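You operate a simulated robot arm through the tools that you are given. There is no shell and no other tool.

You are at the controls of a simulated robot arm. One attempt, no reset.

## Task
Try the blue sample in both rings, then sort it into the Pass or Hold tray.
Fine: Pass tray if the Go ring goes through and the No-go ring stops, else Hold tray. Both slides end back; the other samples stay.

The check looks at the end state, three seconds after you hand in, the way a careful person would. Anything else that was tipped, shoved, dropped, spilled or broken makes it a failure.

## Robot
A 7-joint arm with a fingered hand, fixed in place. Base frame: the origin is on the floor under the middle of its stand, x ahead of it, y to its left, z up; the work surface is at about z = 0.862. Units: m, rad, N and s.
It reaches about 1.164 m from its shoulder. Its first joint turns from -2.897 to 2.897 rad. Payload 4.7 kg.
The TCP is the grasp point between the finger pads, 0.036 m short of the fingertips. In the tool frame z runs along the fingers and y along their closing line. The gripper opens to 0.12 m; its body begins 0.042 m behind the TCP. The gripper is a hand of 5 fingers: y runs from the thumb to the fingers, the wrist lies at [-0.018, -0.122, -0.21] in the tool frame, and closing takes about 1.5 s.
Orientation is that of the tool frame in the base frame, as [roll, pitch, yaw] about the fixed x, y, z axes, in that order (R = Rz(yaw) Ry(pitch) Rx(roll)). With the fingers straight down and the wrist toward the robot, the tool's x, y and z point along [0, 1, 0], [1, 0, 0] and [0, 0, -1] of the base frame.

## Interface
- The arm moves only by the tool jog_arm. Its argument "commands" is a list of rows, each a list of 3 entries, a list of its own where there are three numbers: the turn, a rotation vector about the base's x, y, z in units of 45 degrees (1.0 is 45 degrees), then the shift along the base's x, y, z in units of 100 mm (1.0 is 100 mm), then the finger opening in m, from 0 to 0.12. In form: [[[ax, ay, az], [dx, dy, dz], gripper], ...]. A call has 1 to 20 rows; each row is the pose to reach, as a shift and turn from the pose commanded when the call began. A call with a number of a shift or a turn outside -1 to 1 is refused whole. Each row takes 0.2 s and may step no farther than 0.05 m and 0.15 rad from the row before; otherwise, or with a gripper value out of range, the whole call is refused. A pose out of reach is approached as far as the arm can. The call stops where the force on the tool passes 40 N (or 10 N more than at its start, if that is more) or the arm is blocked; 0.2 s more then pass. The fingers move at their own pace (about 0.045 m/s each) and stop on an object; they squeeze with about 29 N. The grip force told is the motor's: it shows also when the fingers shut on nothing. Time passes only in rows, and 0.2 s behind the last, so rows that repeat a pose let the fingers close. It gives the time, the measured TCP pose, the force on the tool (base axes), the opening and the grip force at its end, in the units of the frame above (readings bear some noise), with the torque about the TCP (base axes, N m) and any sound that the robot's microphone picked up, and new pictures: "pictures" is both (left out), scene, wrist or none.
- Cameras (640 x 400 px; columns grow to the right, rows downward): "scene" is fixed at [0.3943, 0.66, 1.6174]; the picture's right is [-0.60, -0.80, 0.00], its down [-0.76, 0.57, -0.31] and it looks along [0.25, -0.18, -0.95] (base axes); focal length 225 px, centre (320, 200). "wrist" rides on the gripper at [0.073, -0.091, -0.143] in the tool frame; the picture's right is [-0.80, 0.28, -0.53], its down [-0.53, -0.73, 0.42] and it looks along [-0.27, 0.62, 0.74] (tool axes); focal length 234 px, centre (320, 200). There is no depth. A picture from a camera that has moved, and an enlarged one, comes with that camera's place and axes in the base frame and with its lens. The place of the scene camera against the robot may be out by one fixed shift of up to 0.018 m in any direction.
- preshape(shape): the hand has 5 fingers and takes this shape, open, in about a second: jaw (thumb against the fingers, like two jaws); tri (thumb and two fingers); tip (a fingertip pinch); poke (one finger out to press); point (the index stretched); flat (the hand flat); cup (the hand cupped); fist (a fist). The gripper value then closes the fingers along that shape, each until it touches; the sizes above hold for jaw. It gives what a move gives, with no picture.
- inspect(camera, box): a new picture of the part [left, top, right, bottom] of that camera's present view, enlarged. It takes no simulated time.
- hand_in(): hands the job in; it is judged then, once.

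Nothing tells you positions but the pictures and the camera data. Unless the task says otherwise, let go and move clear before handing in.

The tools are called as a command line: name --argument value ..., lists and objects as JSON in quotes. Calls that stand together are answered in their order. jog_arm: Moves the arm, as the interface text tells. Its arguments: {"type":"object","properties":{"commands":{"type":"array"},"pictures":{"type":"string","enum":["both","scene","wrist","none"]}},"required":["commands"]} The other tools are called the same way: preshape (shape) gives the hand a shape; inspect (camera, box) takes an enlarged picture of a part of a camera's view; hand_in () hands the job in.

At the start:

```text
clock: 0.0
position: [0.5673, 0.3964, 1.2902]
tcp_rot: [-3.142, 0.0, 1.572]
ft_force: [0.7, 0.4, -0.4]
wrist_torque: [0.03, 0.02, 0.02]
grip_width: 0.1196
gripper_force: 0.0
shape: jaw
```

scene: 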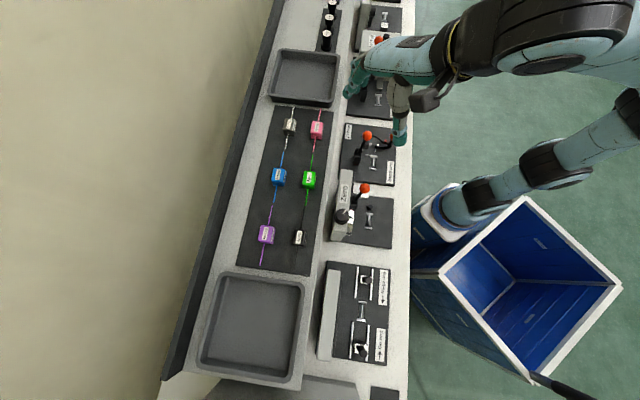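
wrist: 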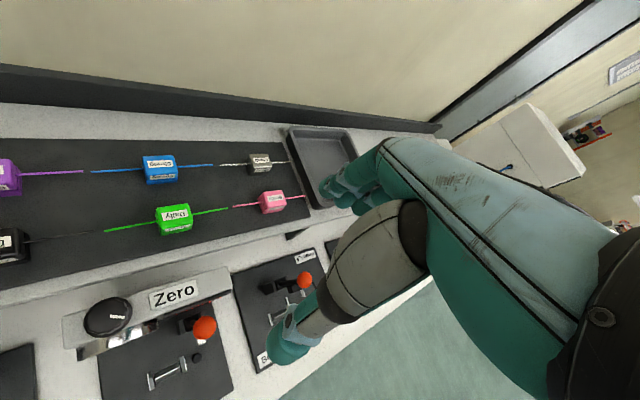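

I see a long bench with a dark mat of coloured samples (blue one among them), two grey trays and several fixtures along the near edge. I'll enlarge the pictures to read the labels before moving.

inspect --camera "scene" --box '[300, 250, 420, 380]'

inspect --camera "scene" --box '[230, 95, 340, 275]'

inspect --camera "scene" --box '[320, 110, 420, 260]'

inspect --camera "scene" --box '[250, 0, 430, 120]'

inspect --camera "scene" --box '[160, 250, 420, 400]'

inspect --camera "wrist" --box '[0, 100, 360, 400]'

```text
3.08 times, centred on (360, 315) of scene
camera zoom: at [0.3943, 0.66, 1.6174], right [-0.6, -0.8, 0.0], down [-0.76, 0.57, -0.31], along [0.25, -0.18, -0.95], focal length 693 px, centre (197, -154)
```

zoom: 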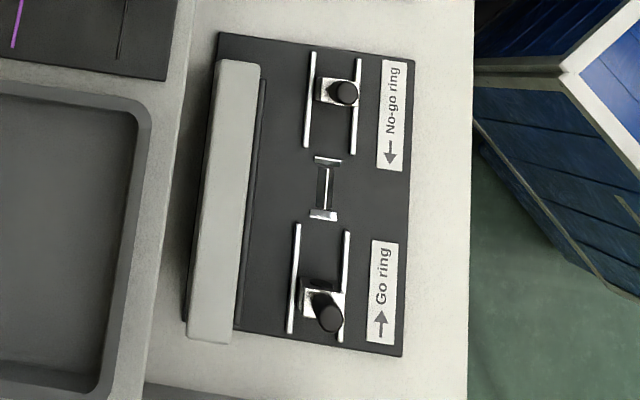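

```text
2.22 times, centred on (285, 185) of scene
camera zoom: at [0.3943, 0.66, 1.6174], right [-0.6, -0.8, 0.0], down [-0.76, 0.57, -0.31], along [0.25, -0.18, -0.95], focal length 501 px, centre (398, 233)
```

zoom: 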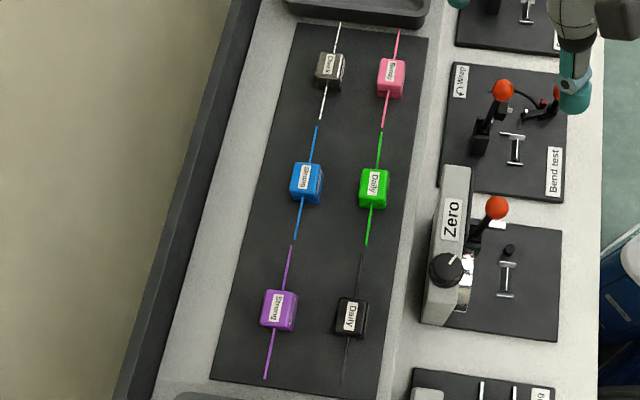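

```text
2.67 times, centred on (370, 185) of scene
camera zoom: at [0.3943, 0.66, 1.6174], right [-0.6, -0.8, 0.0], down [-0.76, 0.57, -0.31], along [0.25, -0.18, -0.95], focal length 601 px, centre (187, 240)
```

zoom: 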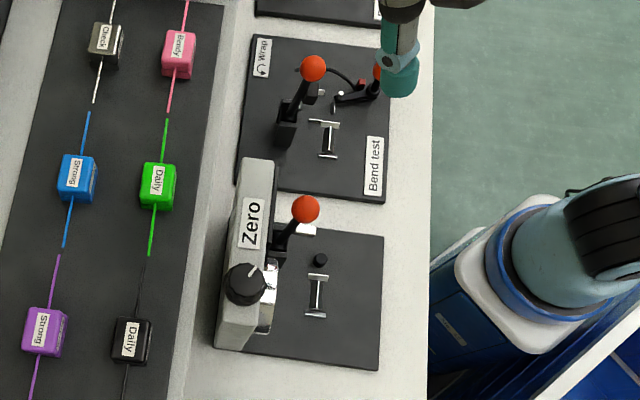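

```text
3.33 times, centred on (340, 60) of scene
camera zoom: at [0.3943, 0.66, 1.6174], right [-0.6, -0.8, 0.0], down [-0.76, 0.57, -0.31], along [0.25, -0.18, -0.95], focal length 751 px, centre (253, 667)
```

zoom: 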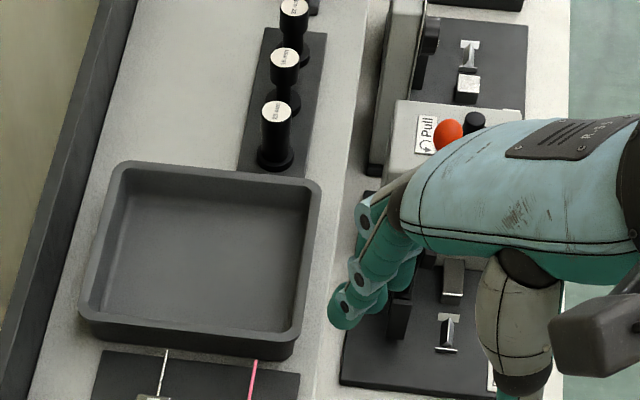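

```text
2.46 times, centred on (290, 325) of scene
camera zoom: at [0.3943, 0.66, 1.6174], right [-0.6, -0.8, 0.0], down [-0.76, 0.57, -0.31], along [0.25, -0.18, -0.95], focal length 555 px, centre (394, -108)
```

zoom: 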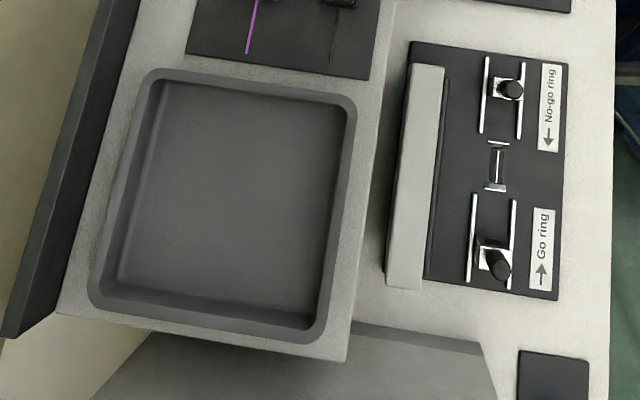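

```text
1.33 times, centred on (180, 250) of wrist
camera zoom: at [0.4774, 0.4692, 1.4335], right [0.28, -0.8, 0.53], down [-0.73, -0.53, -0.42], along [0.62, -0.27, -0.74], focal length 312 px, centre (507, 133)
```

zoom: 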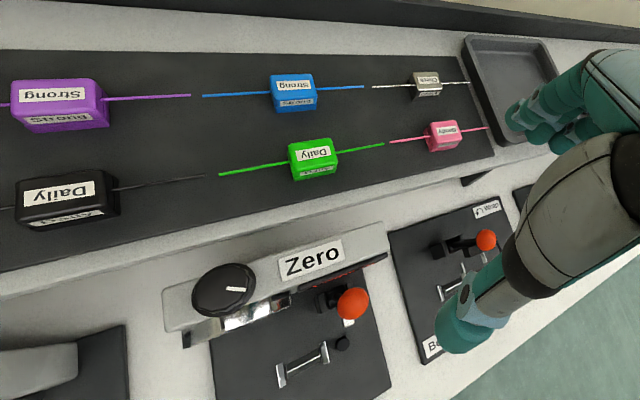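

The bench runs at about 45° to the base axes: the wires and slides lie along (-x,+y), and the wall is in the (+x,+y) direction. I'll turn the hand 45° to line up with the bench and move toward the gauge fixture to look at it and find the tray labels.

jog_arm --commands '[[[0, 0, 0.167], [-0.167, 0.167, 0], 0.12], [[0, 0, 0.333], [-0.333, 0.333, 0], 0.12], [[0, 0, 0.5], [-0.5, 0.5, 0], 0.12], [[0, 0, 0.667], [-0.667, 0.667, 0], 0.12], [[0, 0, 0.833], [-0.833, 0.833, 0], 0.12], [[0, 0, 1], [-1, 1, 0], 0.12]]' --pictures "both"

```text
clock: 1.4
position: [0.4678, 0.4976, 1.292]
tcp_rot: [-3.141, -0.002, 2.358]
ft_force: [0.1, -0.4, -0.4]
wrist_torque: [0.01, 0.03, 0.0]
grip_width: 0.1197
gripper_force: 0.1
shape: jaw
camera wrist: at [0.353, 0.484, 1.4341], right [0.77, -0.37, 0.53], down [-0.14, -0.89, -0.42], along [0.63, 0.25, -0.74], focal length 234 px, centre (320, 200)
```

scene: 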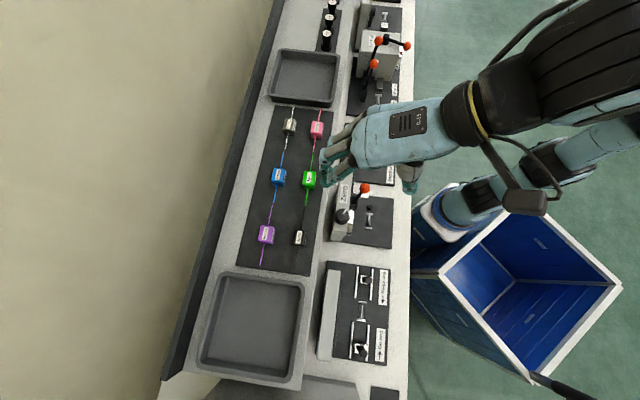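
wrist: 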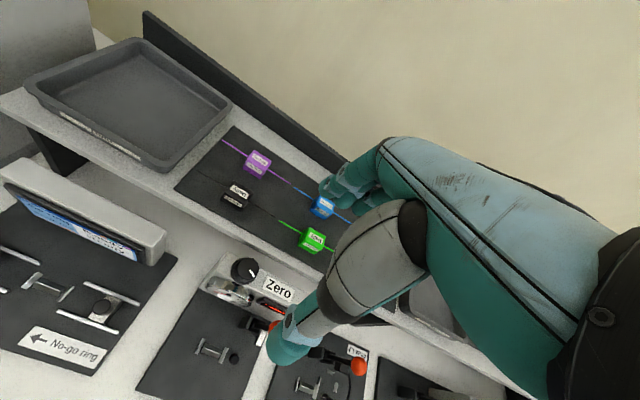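

The shelf with samples and trays is raised above the bench, and the near tray has a label on its front. I'll zoom in on that label and the gauge.

inspect --camera "wrist" --box '[20, 80, 200, 190]'

inspect --camera "wrist" --box '[0, 170, 190, 380]'

inspect --camera "wrist" --box '[180, 120, 380, 260]'

```text
3.56 times, centred on (110, 135) of wrist
camera zoom: at [0.353, 0.484, 1.4341], right [0.77, -0.37, 0.53], down [-0.14, -0.89, -0.42], along [0.63, 0.25, -0.74], focal length 833 px, centre (1067, 431)
```

zoom: 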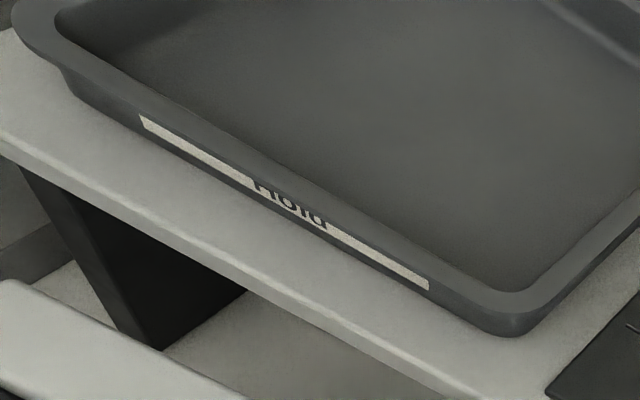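

```text
1.90 times, centred on (95, 275) of wrist
camera zoom: at [0.353, 0.484, 1.4341], right [0.77, -0.37, 0.53], down [-0.14, -0.89, -0.42], along [0.63, 0.25, -0.74], focal length 446 px, centre (749, 57)
```

zoom: 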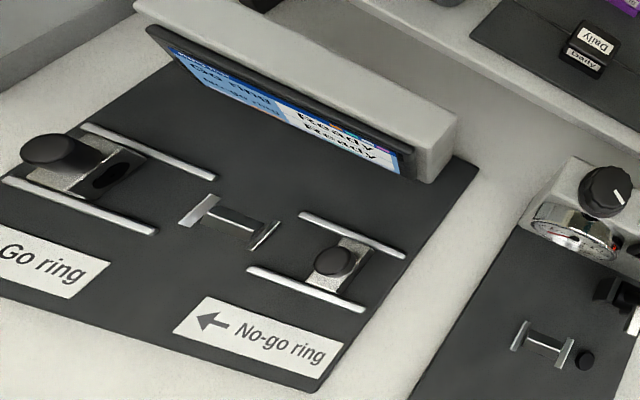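

```text
2.86 times, centred on (280, 190) of wrist
camera zoom: at [0.353, 0.484, 1.4341], right [0.77, -0.37, 0.53], down [-0.14, -0.89, -0.42], along [0.63, 0.25, -0.74], focal length 669 px, centre (434, 229)
```

zoom: 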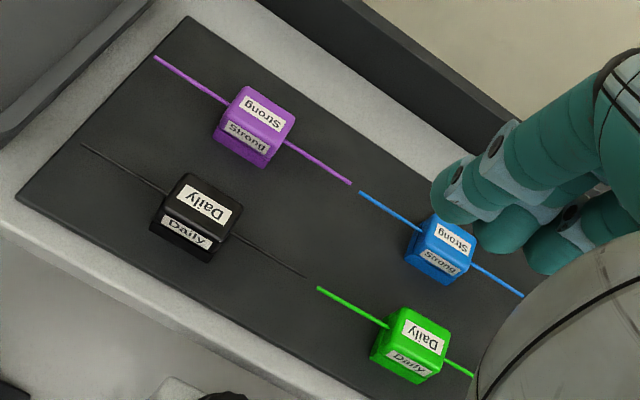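

The near tray (the +s side, where s runs along (-x,+y)) reads "Hold", and the gauge has a screen showing "Ready" for both rings. I'll move the hand over to look at the gauge more closely.

jog_arm --commands '[[[0, 0, 0], [-0.33, 0.08, -0.15], 0.12], [[0, 0, 0], [-0.67, 0.16, -0.3], 0.12], [[0, 0, 0], [-1, 0.24, -0.45], 0.12]]' --pictures "none"

jog_arm --commands '[[[0, 0, 0], [-0.33, 0.08, -0.15], 0.12], [[0, 0, 0], [-0.67, 0.16, -0.3], 0.12], [[0, 0, 0], [-1, 0.24, -0.45], 0.12]]' --pictures "both"

```text
clock: 2.2
position: [0.3664, 0.5207, 1.2465]
tcp_rot: [3.141, 0.0, 2.357]
ft_force: [0.7, -0.1, -0.6]
wrist_torque: [0.05, 0.03, 0.0]
grip_width: 0.1198
gripper_force: 0.1
shape: jaw
```

```text
clock: 3.0
position: [0.2649, 0.5443, 1.2039]
tcp_rot: [-3.14, 0.001, 2.356]
ft_force: [0.5, -0.9, 0.5]
wrist_torque: [0.01, 0.03, -0.03]
grip_width: 0.1197
gripper_force: 0.2
shape: jaw
camera wrist: at [0.1506, 0.5312, 1.3466], right [0.77, -0.37, 0.53], down [-0.14, -0.89, -0.42], along [0.63, 0.25, -0.74], focal length 234 px, centre (320, 200)
```

scene: 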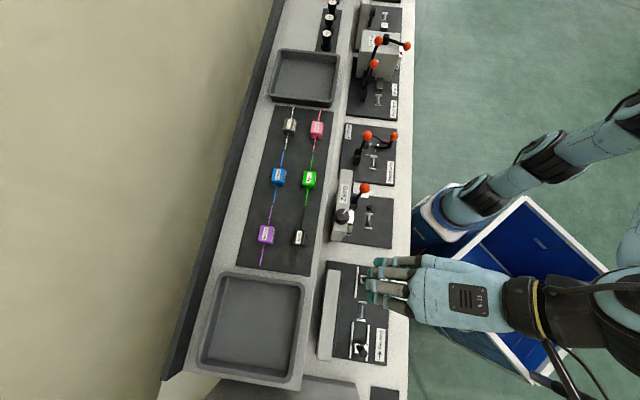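
wrist: 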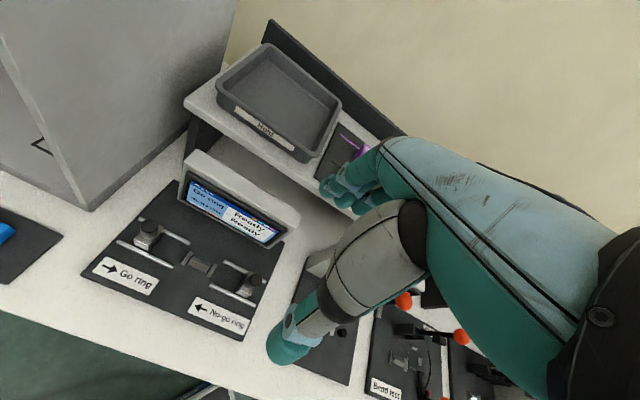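

inspect --camera "wrist" --box '[80, 160, 300, 340]'

inspect --camera "wrist" --box '[130, 210, 270, 310]'

inspect --camera "wrist" --box '[170, 170, 300, 260]'

inspect --camera "wrist" --box '[200, 60, 380, 180]'

```text
2.22 times, centred on (190, 250) of wrist
camera zoom: at [0.1506, 0.5312, 1.3466], right [0.77, -0.37, 0.53], down [-0.14, -0.89, -0.42], along [0.63, 0.25, -0.74], focal length 520 px, centre (609, 89)
```

zoom: 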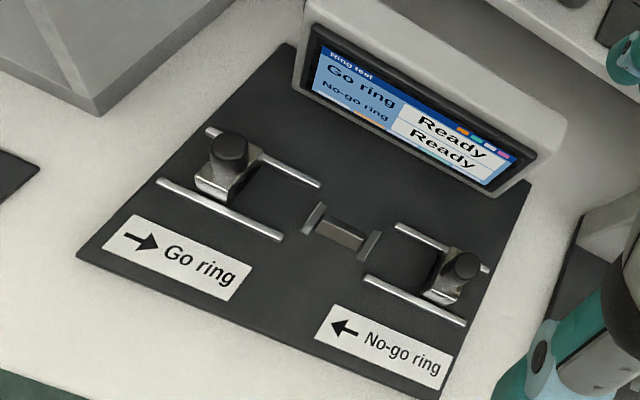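

```text
4.00 times, centred on (200, 260) of wrist
camera zoom: at [0.1506, 0.5312, 1.3466], right [0.77, -0.37, 0.53], down [-0.14, -0.89, -0.42], along [0.63, 0.25, -0.74], focal length 937 px, centre (800, -40)
```

zoom: 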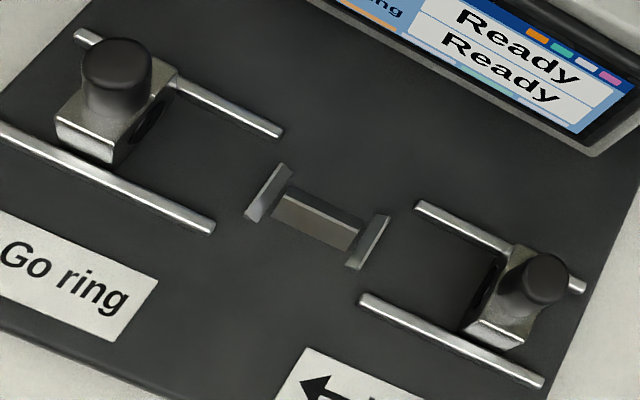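

```text
4.44 times, centred on (235, 215) of wrist
camera zoom: at [0.1506, 0.5312, 1.3466], right [0.77, -0.37, 0.53], down [-0.14, -0.89, -0.42], along [0.63, 0.25, -0.74], focal length 1041 px, centre (698, 133)
```

zoom: 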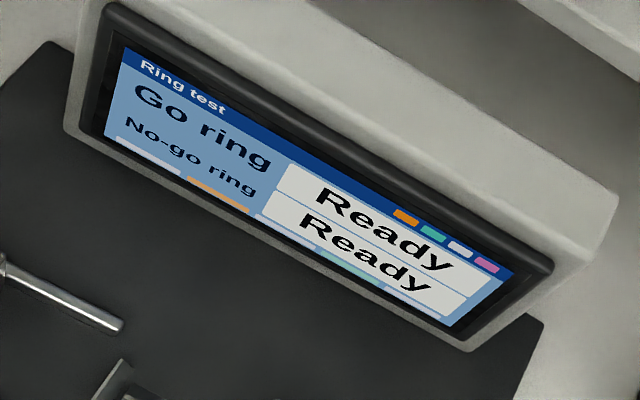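

```text
3.33 times, centred on (290, 120) of wrist
camera zoom: at [0.1506, 0.5312, 1.3466], right [0.77, -0.37, 0.53], down [-0.14, -0.89, -0.42], along [0.63, 0.25, -0.74], focal length 781 px, centre (420, 467)
```

zoom: 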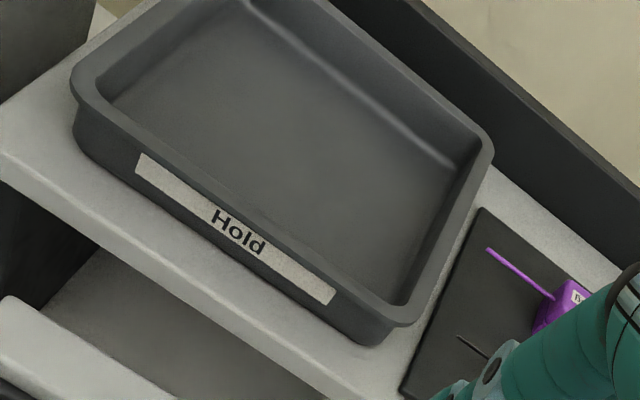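

The gauge shows two knobbed carriages, each with a ring plate, and a cradle between them at about n≈0.60, s≈0.27 (n points away from the robot, toward the wall). The blue block comes out at about x 0.66, y 0.59, z 1.07 on the raised shelf. I'll take a three-finger shape and move above the blue sample to look closely.

preshape --shape "tri"

jog_arm --commands '[[[0, 0, 0], [0.33, 0.03, 0.25], 0.12], [[0, 0, 0], [0.67, 0.06, 0.5], 0.12], [[0, 0, 0], [1, 0.1, 0.7], 0.12]]' --pictures "none"

jog_arm --commands '[[[0, 0, 0], [0.33, 0.03, 0], 0.12], [[0, 0, 0], [0.67, 0.06, 0], 0.12], [[0, 0, 0], [1, 0.1, 0], 0.12]]' --pictures "none"

jog_arm --commands '[[[0, 0, 0], [0.33, 0.03, 0], 0.12], [[0, 0, 0], [0.67, 0.06, 0], 0.12], [[0, 0, 0], [1, 0.1, 0], 0.12]]' --pictures "both"

```text
clock: 3.9
position: [0.2666, 0.5451, 1.2039]
tcp_rot: [3.141, 0.001, 2.356]
ft_force: [0.2, 0.0, 0.5]
wrist_torque: [0.04, -0.02, 0.03]
grip_width: 0.1193
gripper_force: 0.0
shape: tri
```

```text
clock: 4.7
position: [0.3658, 0.555, 1.275]
tcp_rot: [3.14, -0.001, 2.356]
ft_force: [-0.7, -0.7, 0.7]
wrist_torque: [0.01, -0.02, -0.03]
grip_width: 0.1194
gripper_force: 0.0
shape: tri
```

```text
clock: 5.5
position: [0.4669, 0.5643, 1.2718]
tcp_rot: [3.141, 0.0, 2.356]
ft_force: [0.2, -0.7, 0.1]
wrist_torque: [-0.02, -0.04, -0.01]
grip_width: 0.1198
gripper_force: 0.0
shape: tri
```

```text
clock: 6.3
position: [0.5673, 0.5717, 1.2701]
tcp_rot: [3.142, 0.0, 2.355]
ft_force: [0.2, 0.8, 1.1]
wrist_torque: [0.03, -0.05, -0.01]
grip_width: 0.1197
gripper_force: 0.0
shape: tri
camera wrist: at [0.4524, 0.5584, 1.4131], right [0.77, -0.37, 0.53], down [-0.14, -0.89, -0.42], along [0.63, 0.25, -0.74], focal length 234 px, centre (320, 200)
```

scene: 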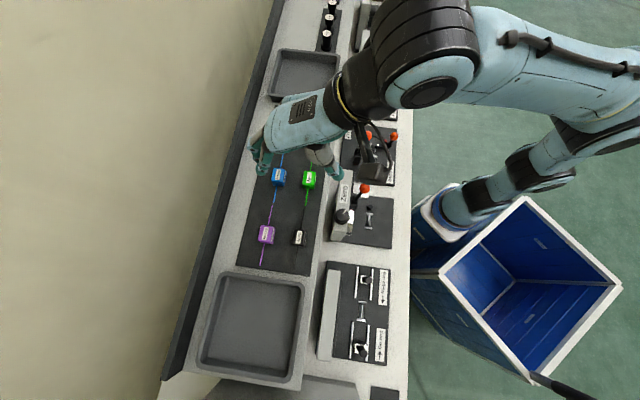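
wrist: 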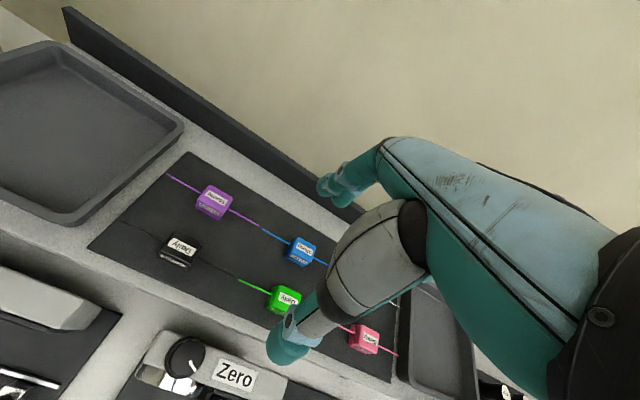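

Blue comes out at about (0.660, 0.592, 1.075), with the green neighbour 76 mm nearer the robot. I'll move directly above blue at a safe height and look closer.

jog_arm --commands '[[[0, 0, 0], [0.33, 0.07, -0.2], 0.12], [[0, 0, 0], [0.67, 0.14, -0.4], 0.12], [[0, 0, 0], [0.92, 0.2, -0.6], 0.12], [[0, 0, 0], [0.92, 0.2, -0.6], 0.12]]' --pictures "both"

inspect --camera "wrist" --box '[160, 140, 420, 400]'

inspect --camera "scene" --box '[230, 90, 360, 220]'

```text
clock: 7.3
position: [0.6626, 0.5931, 1.2103]
tcp_rot: [-3.141, -0.001, 2.358]
ft_force: [0.2, 0.1, -0.2]
wrist_torque: [-0.01, 0.01, -0.02]
grip_width: 0.1199
gripper_force: 0.0
shape: tri
camera wrist: at [0.5479, 0.5806, 1.3532], right [0.77, -0.37, 0.53], down [-0.14, -0.89, -0.42], along [0.63, 0.25, -0.74], focal length 234 px, centre (320, 200)
```

scene: 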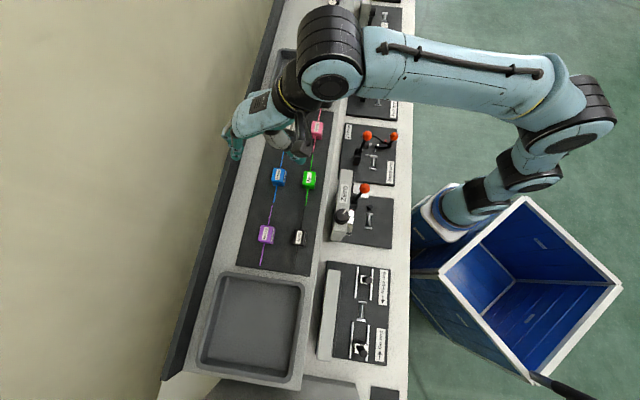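
wrist: 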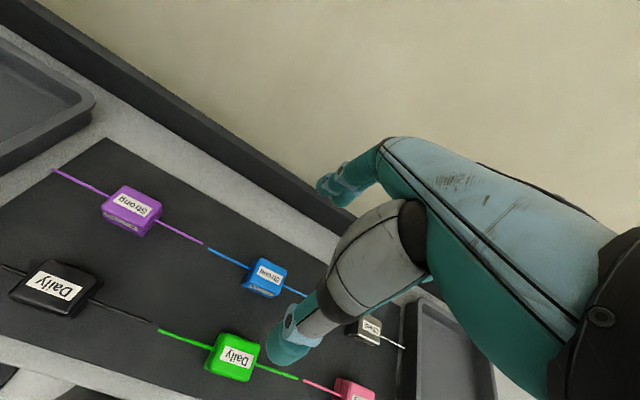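

```text
1.54 times, centred on (290, 270) of wrist
camera zoom: at [0.5479, 0.5806, 1.3532], right [0.77, -0.37, 0.53], down [-0.14, -0.89, -0.42], along [0.63, 0.25, -0.74], focal length 360 px, centre (366, 92)
```

zoom: 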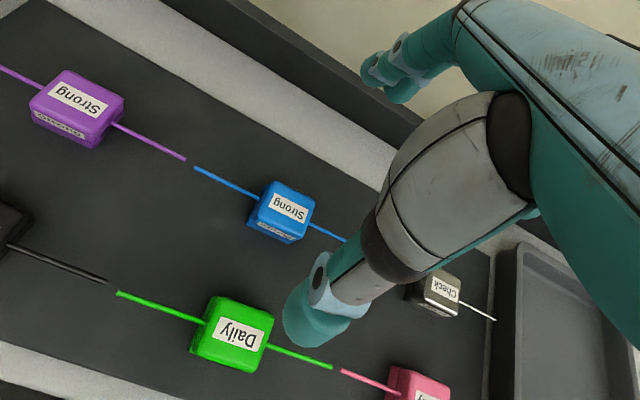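

```text
3.08 times, centred on (295, 155) of scene
camera zoom: at [0.3943, 0.66, 1.6174], right [-0.6, -0.8, 0.0], down [-0.76, 0.57, -0.31], along [0.25, -0.18, -0.95], focal length 693 px, centre (397, 338)
```

zoom: 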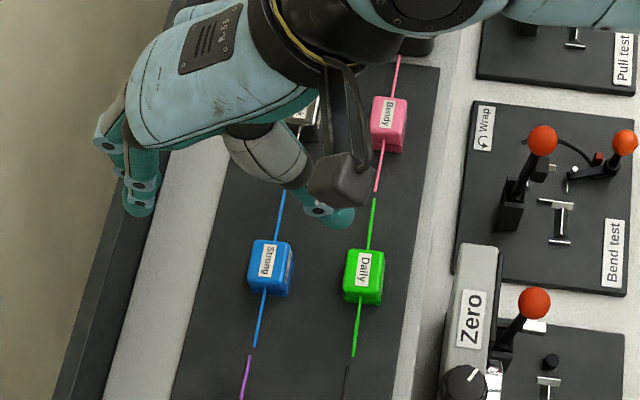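

The blue block sits directly under the TCP within a few mm. Next I'll reduce the opening and zoom in, so the thumb can fit between blue and green.

jog_arm --commands '[[[0, 0, 0], [0, 0, 0], 0.075], [[0, 0, 0], [0, 0, 0], 0.075], [[0, 0, 0], [0, 0, -0.1], 0.075], [[0, 0, 0], [0, 0, -0.2], 0.075], [[0, 0, 0], [0, 0, -0.3], 0.075], [[0, 0, 0], [0, 0, -0.3], 0.075]]' --pictures "both"

inspect --camera "wrist" --box '[160, 160, 400, 360]'

inspect --camera "scene" --box '[230, 110, 350, 210]'

```text
clock: 8.7
position: [0.6605, 0.5927, 1.1799]
tcp_rot: [-3.14, -0.001, 2.357]
ft_force: [0.4, 0.2, -0.4]
wrist_torque: [0.01, 0.01, 0.02]
grip_width: 0.0753
gripper_force: 0.1
shape: tri
camera wrist: at [0.5453, 0.5797, 1.3233], right [0.77, -0.37, 0.53], down [-0.14, -0.89, -0.42], along [0.63, 0.25, -0.74], focal length 234 px, centre (320, 200)
```

scene: 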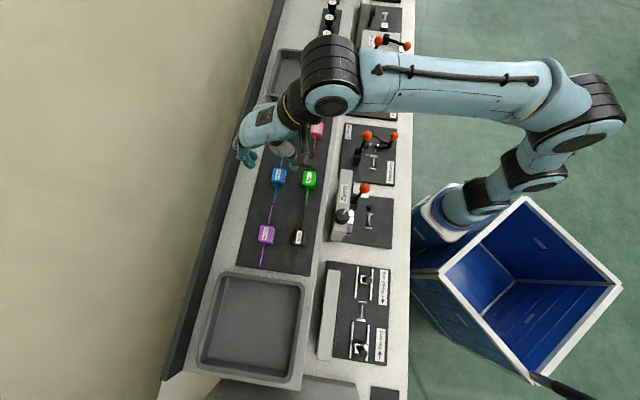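
wrist: 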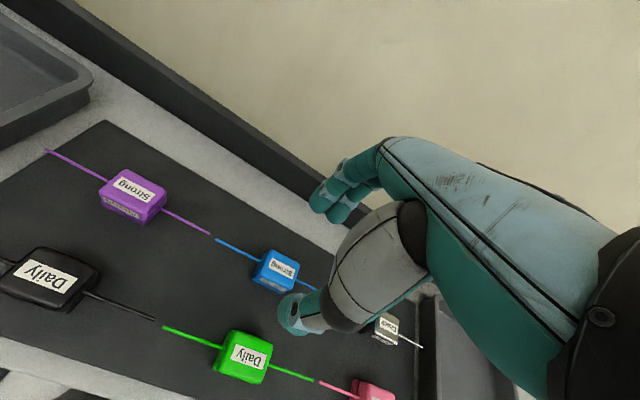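

```text
2.00 times, centred on (280, 260) of wrist
camera zoom: at [0.5453, 0.5797, 1.3233], right [0.77, -0.37, 0.53], down [-0.14, -0.89, -0.42], along [0.63, 0.25, -0.74], focal length 468 px, centre (400, 80)
```

zoom: 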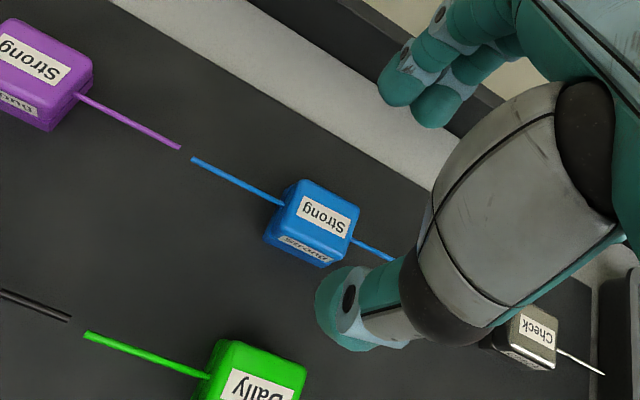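

```text
4.00 times, centred on (290, 160) of scene
camera zoom: at [0.3943, 0.66, 1.6174], right [-0.6, -0.8, 0.0], down [-0.76, 0.57, -0.31], along [0.25, -0.18, -0.95], focal length 901 px, centre (440, 360)
```

zoom: 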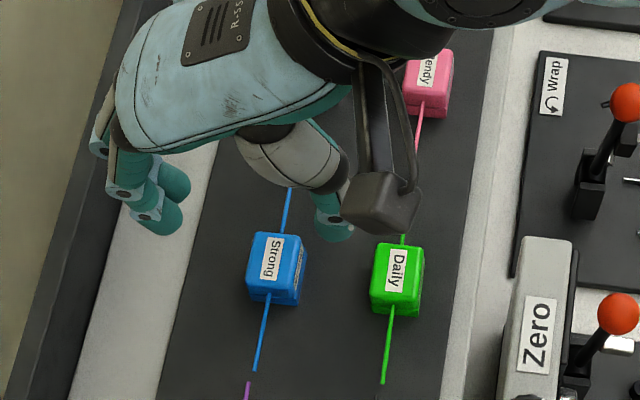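

Block top is at about z 1.081 and the mat at about z 1.05. I'll narrow the opening to 0.06 and descend until the fingertips are just above the block, then check alignment.

jog_arm --commands '[[[0, 0, 0], [0.01, 0.01, -0.1], 0.062], [[0, 0, 0], [0.01, 0.01, -0.25], 0.062], [[0, 0, 0], [0.01, 0.01, -0.4], 0.062], [[0, 0, 0], [0.01, 0.01, -0.5], 0.062], [[0, 0, 0], [0.01, 0.01, -0.5], 0.062]]' --pictures "both"

inspect --camera "wrist" --box '[200, 170, 400, 370]'

inspect --camera "scene" --box '[240, 130, 330, 210]'

```text
clock: 9.9
position: [0.6603, 0.5933, 1.129]
tcp_rot: [-3.141, -0.001, 2.357]
ft_force: [-0.1, 0.2, -0.3]
wrist_torque: [0.02, -0.01, -0.02]
grip_width: 0.0625
gripper_force: 0.2
shape: tri
camera wrist: at [0.5453, 0.5809, 1.2724], right [0.77, -0.37, 0.53], down [-0.14, -0.89, -0.42], along [0.63, 0.25, -0.74], focal length 234 px, centre (320, 200)
```

scene: 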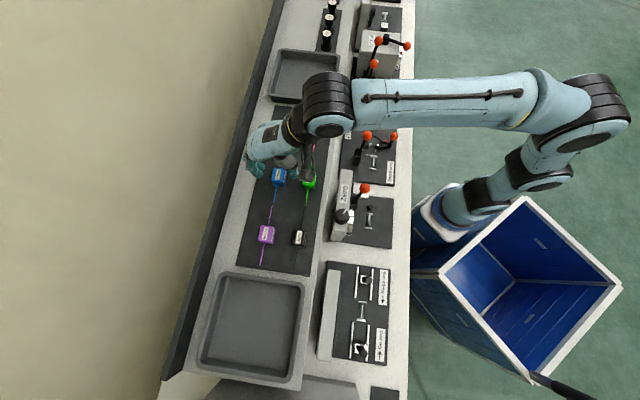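
wrist: 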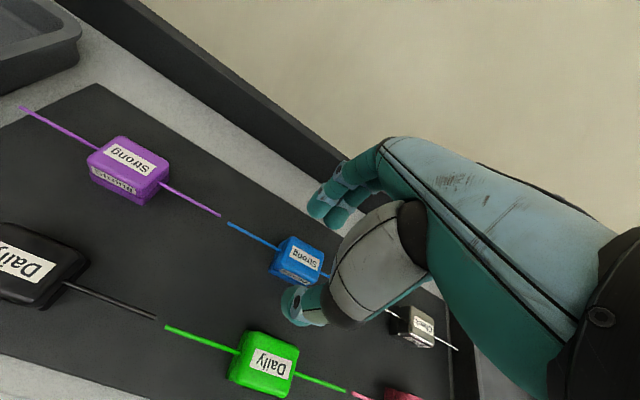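

```text
2.00 times, centred on (300, 270) of wrist
camera zoom: at [0.5453, 0.5809, 1.2724], right [0.77, -0.37, 0.53], down [-0.14, -0.89, -0.42], along [0.63, 0.25, -0.74], focal length 468 px, centre (360, 60)
```

zoom: 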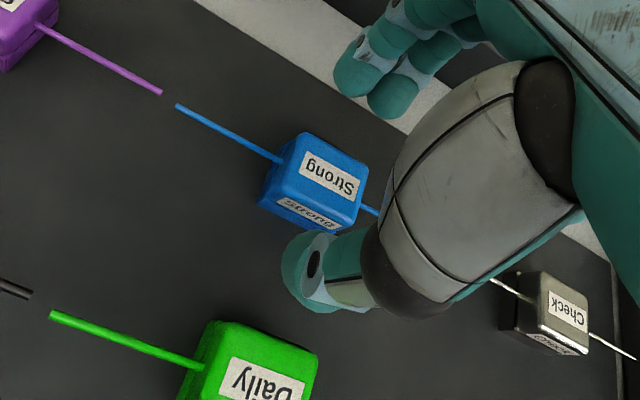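

```text
5.00 times, centred on (285, 170) of scene
camera zoom: at [0.3943, 0.66, 1.6174], right [-0.6, -0.8, 0.0], down [-0.76, 0.57, -0.31], along [0.25, -0.18, -0.95], focal length 1127 px, centre (495, 350)
```

zoom: 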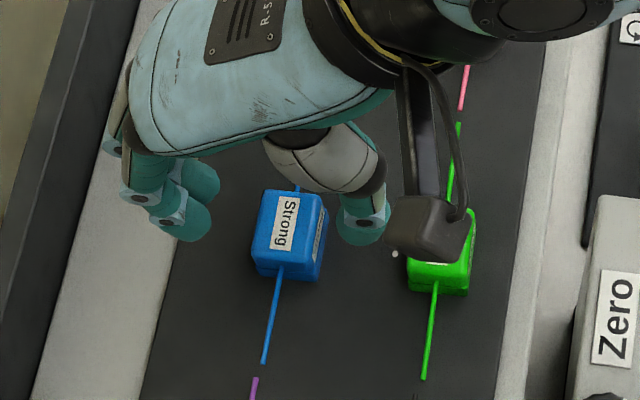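

The block is about 34 mm wide; the TCP is about 4 mm too far in +n and a little too far toward -s. I'll correct that, narrow to 0.052, and go down to grasp height.

jog_arm --commands '[[[0, 0, 0], [-0.062, 0.022, 0], 0.052], [[0, 0, 0], [-0.062, 0.022, 0], 0.052], [[0, 0, 0], [-0.062, 0.022, -0.1], 0.052], [[0, 0, 0], [-0.062, 0.022, -0.18], 0.052], [[0, 0, 0], [-0.062, 0.022, -0.18], 0.052]]' --pictures "both"

inspect --camera "wrist" --box '[200, 170, 400, 370]'

inspect --camera "scene" --box '[240, 130, 330, 210]'

```text
clock: 11.1
position: [0.6538, 0.5979, 1.113]
tcp_rot: [-3.142, 0.0, 2.356]
ft_force: [0.8, -0.1, -0.8]
wrist_torque: [0.0, 0.01, -0.01]
grip_width: 0.0526
gripper_force: 0.1
shape: tri
camera wrist: at [0.5389, 0.5845, 1.2554], right [0.77, -0.37, 0.53], down [-0.14, -0.89, -0.42], along [0.63, 0.25, -0.74], focal length 234 px, centre (320, 200)
```

scene: 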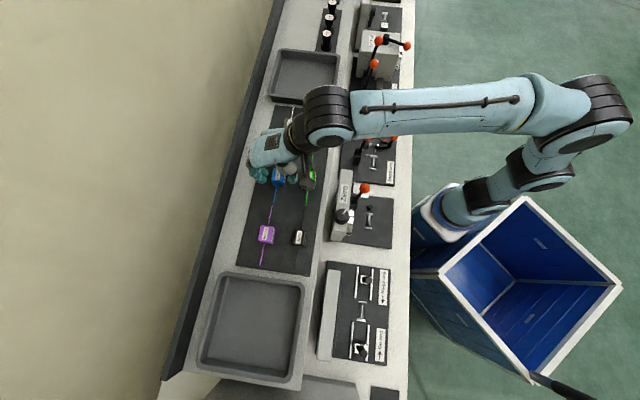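
wrist: 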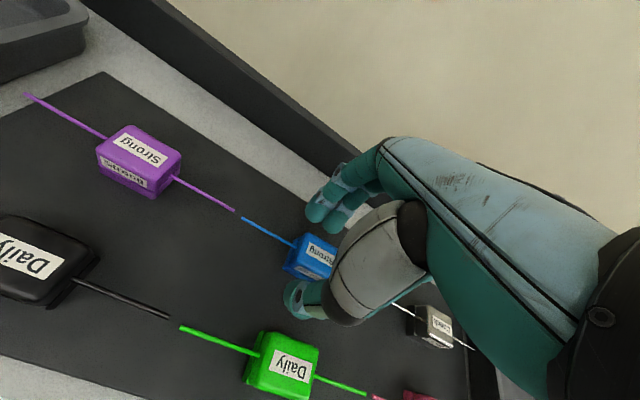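

```text
2.00 times, centred on (300, 270) of wrist
camera zoom: at [0.5389, 0.5845, 1.2554], right [0.77, -0.37, 0.53], down [-0.14, -0.89, -0.42], along [0.63, 0.25, -0.74], focal length 468 px, centre (360, 60)
```

zoom: 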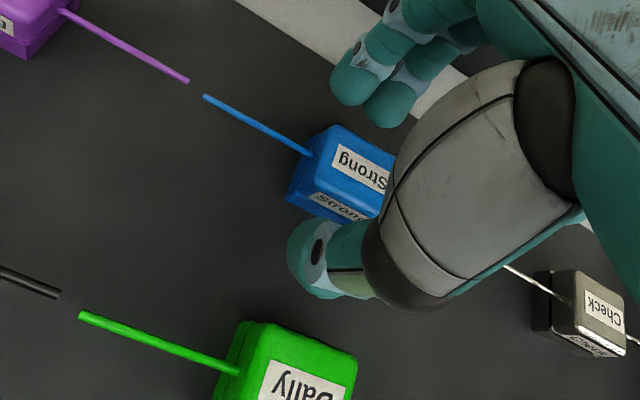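

```text
5.00 times, centred on (285, 170) of scene
camera zoom: at [0.3943, 0.66, 1.6174], right [-0.6, -0.8, 0.0], down [-0.76, 0.57, -0.31], along [0.25, -0.18, -0.95], focal length 1127 px, centre (495, 350)
```

zoom: 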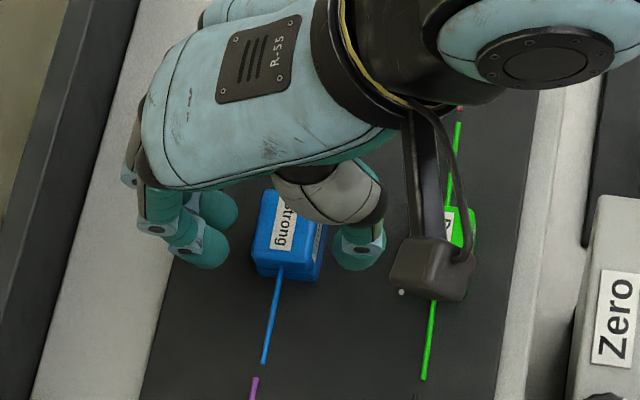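

From the wrist view the thumb sits midway between the two fingers at the TCP, and the block centre is about 8 mm to the -s side. I'll shift back and lower to grasp depth.

jog_arm --commands '[[[0, 0, 0], [0.035, -0.02, 0.02], 0.052], [[0, 0, 0], [0.072, -0.043, 0.02], 0.052], [[0, 0, 0], [0.072, -0.043, -0.05], 0.052], [[0, 0, 0], [0.072, -0.043, -0.12], 0.052], [[0, 0, 0], [0.072, -0.043, -0.18], 0.052], [[0, 0, 0], [0.072, -0.043, -0.18], 0.052]]' --pictures "both"

inspect --camera "wrist" --box '[220, 190, 380, 330]'

inspect --camera "scene" --box '[240, 130, 330, 210]'

```text
clock: 12.5
position: [0.6621, 0.594, 1.0941]
tcp_rot: [3.141, 0.0, 2.356]
ft_force: [1.1, 0.3, 0.0]
wrist_torque: [0.0, -0.03, 0.02]
grip_width: 0.0525
gripper_force: 0.1
shape: tri
camera wrist: at [0.5472, 0.5804, 1.237], right [0.77, -0.37, 0.53], down [-0.14, -0.89, -0.42], along [0.63, 0.25, -0.74], focal length 234 px, centre (320, 200)
```

scene: 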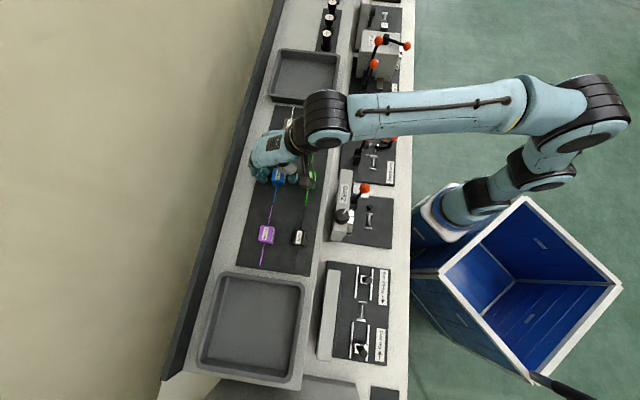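
wrist: 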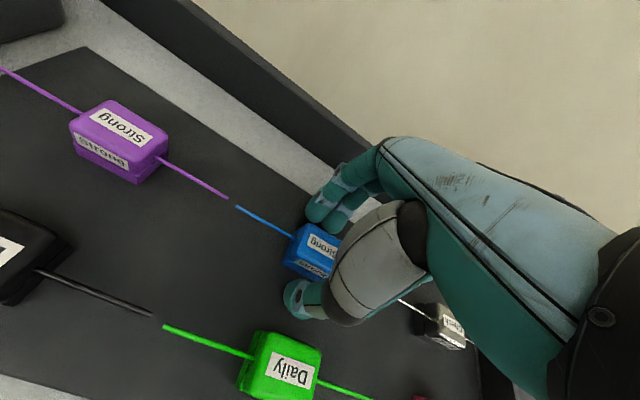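

```text
2.86 times, centred on (300, 260) of wrist
camera zoom: at [0.5472, 0.5804, 1.237], right [0.77, -0.37, 0.53], down [-0.14, -0.89, -0.42], along [0.63, 0.25, -0.74], focal length 669 px, centre (377, 29)
```

zoom: 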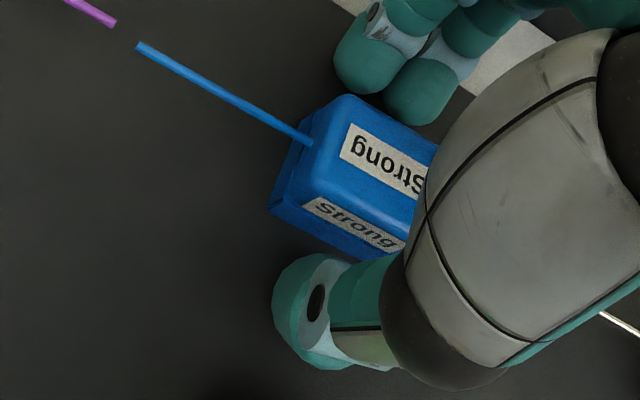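

```text
5.00 times, centred on (285, 170) of scene
camera zoom: at [0.3943, 0.66, 1.6174], right [-0.6, -0.8, 0.0], down [-0.76, 0.57, -0.31], along [0.25, -0.18, -0.95], focal length 1127 px, centre (495, 350)
```

zoom: 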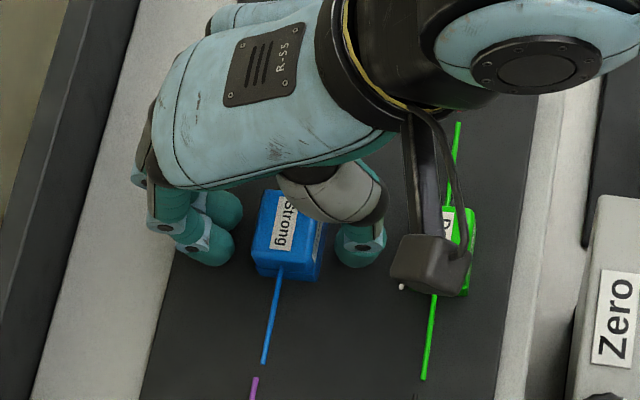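

The hand straddles the blue block with the TCP centred along the wire. I'll go 3 mm lower and close.

jog_arm --commands '[[[0, 0, 0], [-0.01, -0.01, -0.03], 0.052], [[0, 0, 0], [-0.01, -0.01, -0.03], 0.04], [[0, 0, 0], [-0.01, -0.01, -0.03], 0.02], [[0, 0, 0], [-0.01, -0.01, -0.03], 0.01], [[0, 0, 0], [-0.01, -0.01, -0.03], 0.01], [[0, 0, 0], [-0.01, -0.01, -0.03], 0.01], [[0, 0, 0], [-0.01, -0.01, -0.03], 0.01]]' --pictures "both"

inspect --camera "wrist" --box '[220, 190, 380, 330]'

inspect --camera "scene" --box '[240, 130, 330, 210]'

```text
clock: 14.1
position: [0.6612, 0.5924, 1.0922]
tcp_rot: [3.139, -0.001, 2.356]
ft_force: [-1.3, -1.9, 13.1]
wrist_torque: [-0.28, 0.22, 0.01]
grip_width: 0.0318
gripper_force: 29.2
shape: tri
camera wrist: at [0.5457, 0.5783, 1.2352], right [0.77, -0.37, 0.53], down [-0.14, -0.89, -0.43], along [0.63, 0.25, -0.74], focal length 234 px, centre (320, 200)
```

scene: 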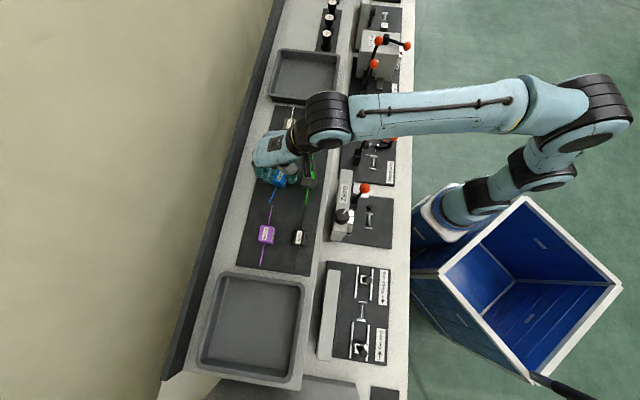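
wrist: 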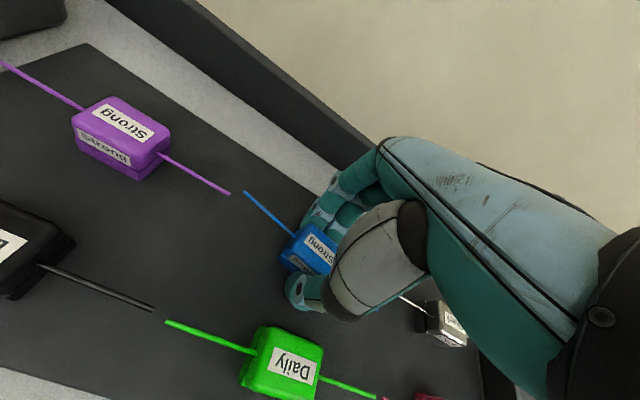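

```text
2.86 times, centred on (300, 260) of wrist
camera zoom: at [0.5457, 0.5783, 1.2352], right [0.77, -0.37, 0.53], down [-0.14, -0.89, -0.43], along [0.63, 0.25, -0.74], focal length 669 px, centre (377, 29)
```

zoom: 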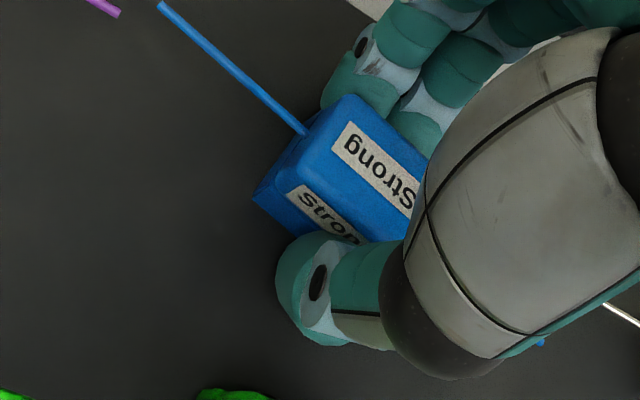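

```text
5.00 times, centred on (285, 170) of scene
camera zoom: at [0.3943, 0.66, 1.6174], right [-0.6, -0.8, 0.0], down [-0.76, 0.57, -0.31], along [0.25, -0.18, -0.95], focal length 1127 px, centre (495, 350)
```

zoom: 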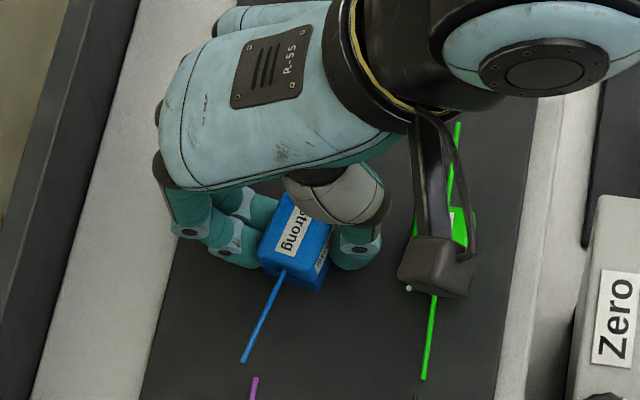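

The grip holds at 29 N with the opening at 32 mm. The block turned roughly 14° clockwise in the grasp, which I can compensate with hand yaw; I'll lift slowly and check.

jog_arm --commands '[[[0, 0, 0], [0, 0, 0.05], 0.01], [[0, 0, 0], [0, 0, 0.1], 0.01], [[0, 0, 0], [0, 0, 0.2], 0.01], [[0, 0, 0], [0, 0, 0.35], 0.01], [[0, 0, 0], [0, 0, 0.5], 0.01], [[0, 0, 0], [0, 0, 0.7], 0.01], [[0, 0, 0], [0, 0, 0.85], 0.01], [[0, 0, 0], [0, 0, 1.0], 0.01]]' --pictures "both"

inspect --camera "wrist" --box '[220, 190, 380, 330]'

inspect --camera "scene" --box '[240, 110, 330, 190]'

```text
clock: 15.9
position: [0.6612, 0.5921, 1.1907]
tcp_rot: [-3.141, 0.0, 2.358]
ft_force: [-0.1, 0.4, -0.7]
wrist_torque: [0.0, -0.01, -0.01]
grip_width: 0.0313
gripper_force: 28.9
shape: tri
camera wrist: at [0.5461, 0.5788, 1.3341], right [0.77, -0.37, 0.53], down [-0.14, -0.89, -0.42], along [0.63, 0.25, -0.74], focal length 234 px, centre (320, 200)
```

scene: 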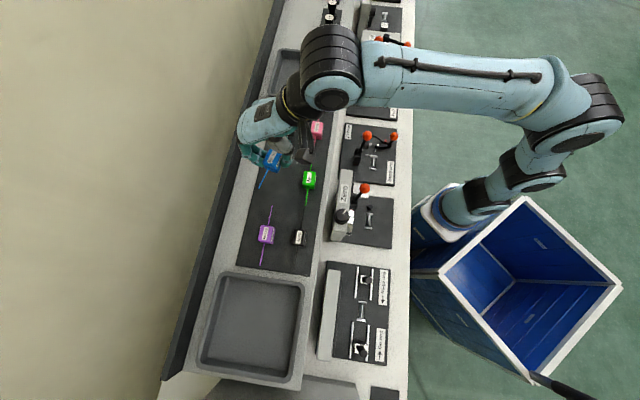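
wrist: 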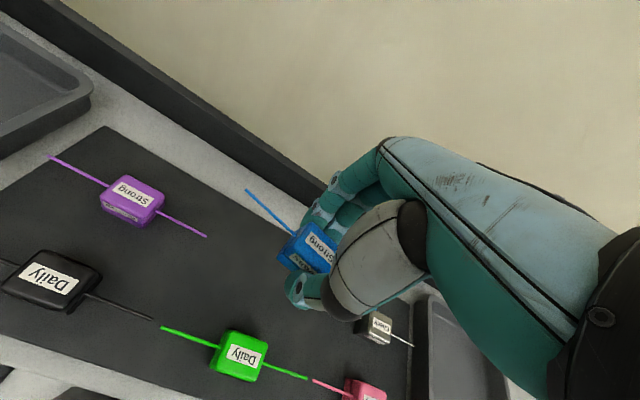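

```text
2.86 times, centred on (300, 260) of wrist
camera zoom: at [0.5461, 0.5788, 1.3341], right [0.77, -0.37, 0.53], down [-0.14, -0.89, -0.42], along [0.63, 0.25, -0.74], focal length 669 px, centre (377, 29)
```

zoom: 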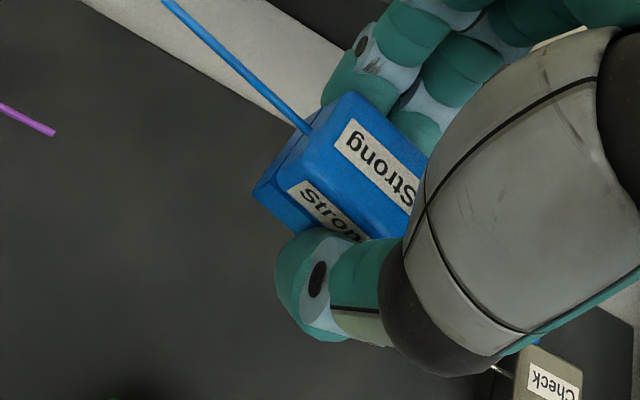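

```text
5.00 times, centred on (285, 150) of scene
camera zoom: at [0.3943, 0.66, 1.6174], right [-0.6, -0.8, 0.0], down [-0.76, 0.57, -0.31], along [0.25, -0.18, -0.95], focal length 1127 px, centre (495, 450)
```

zoom: 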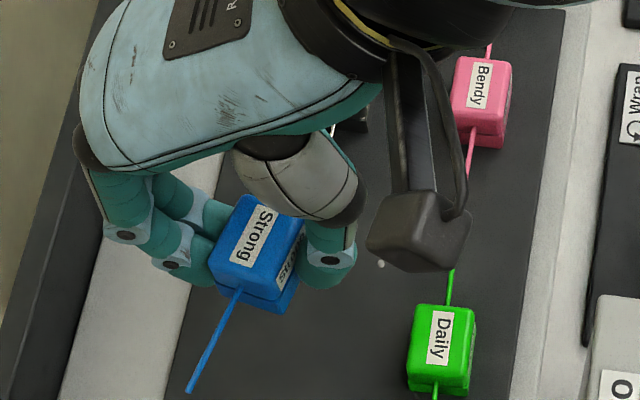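

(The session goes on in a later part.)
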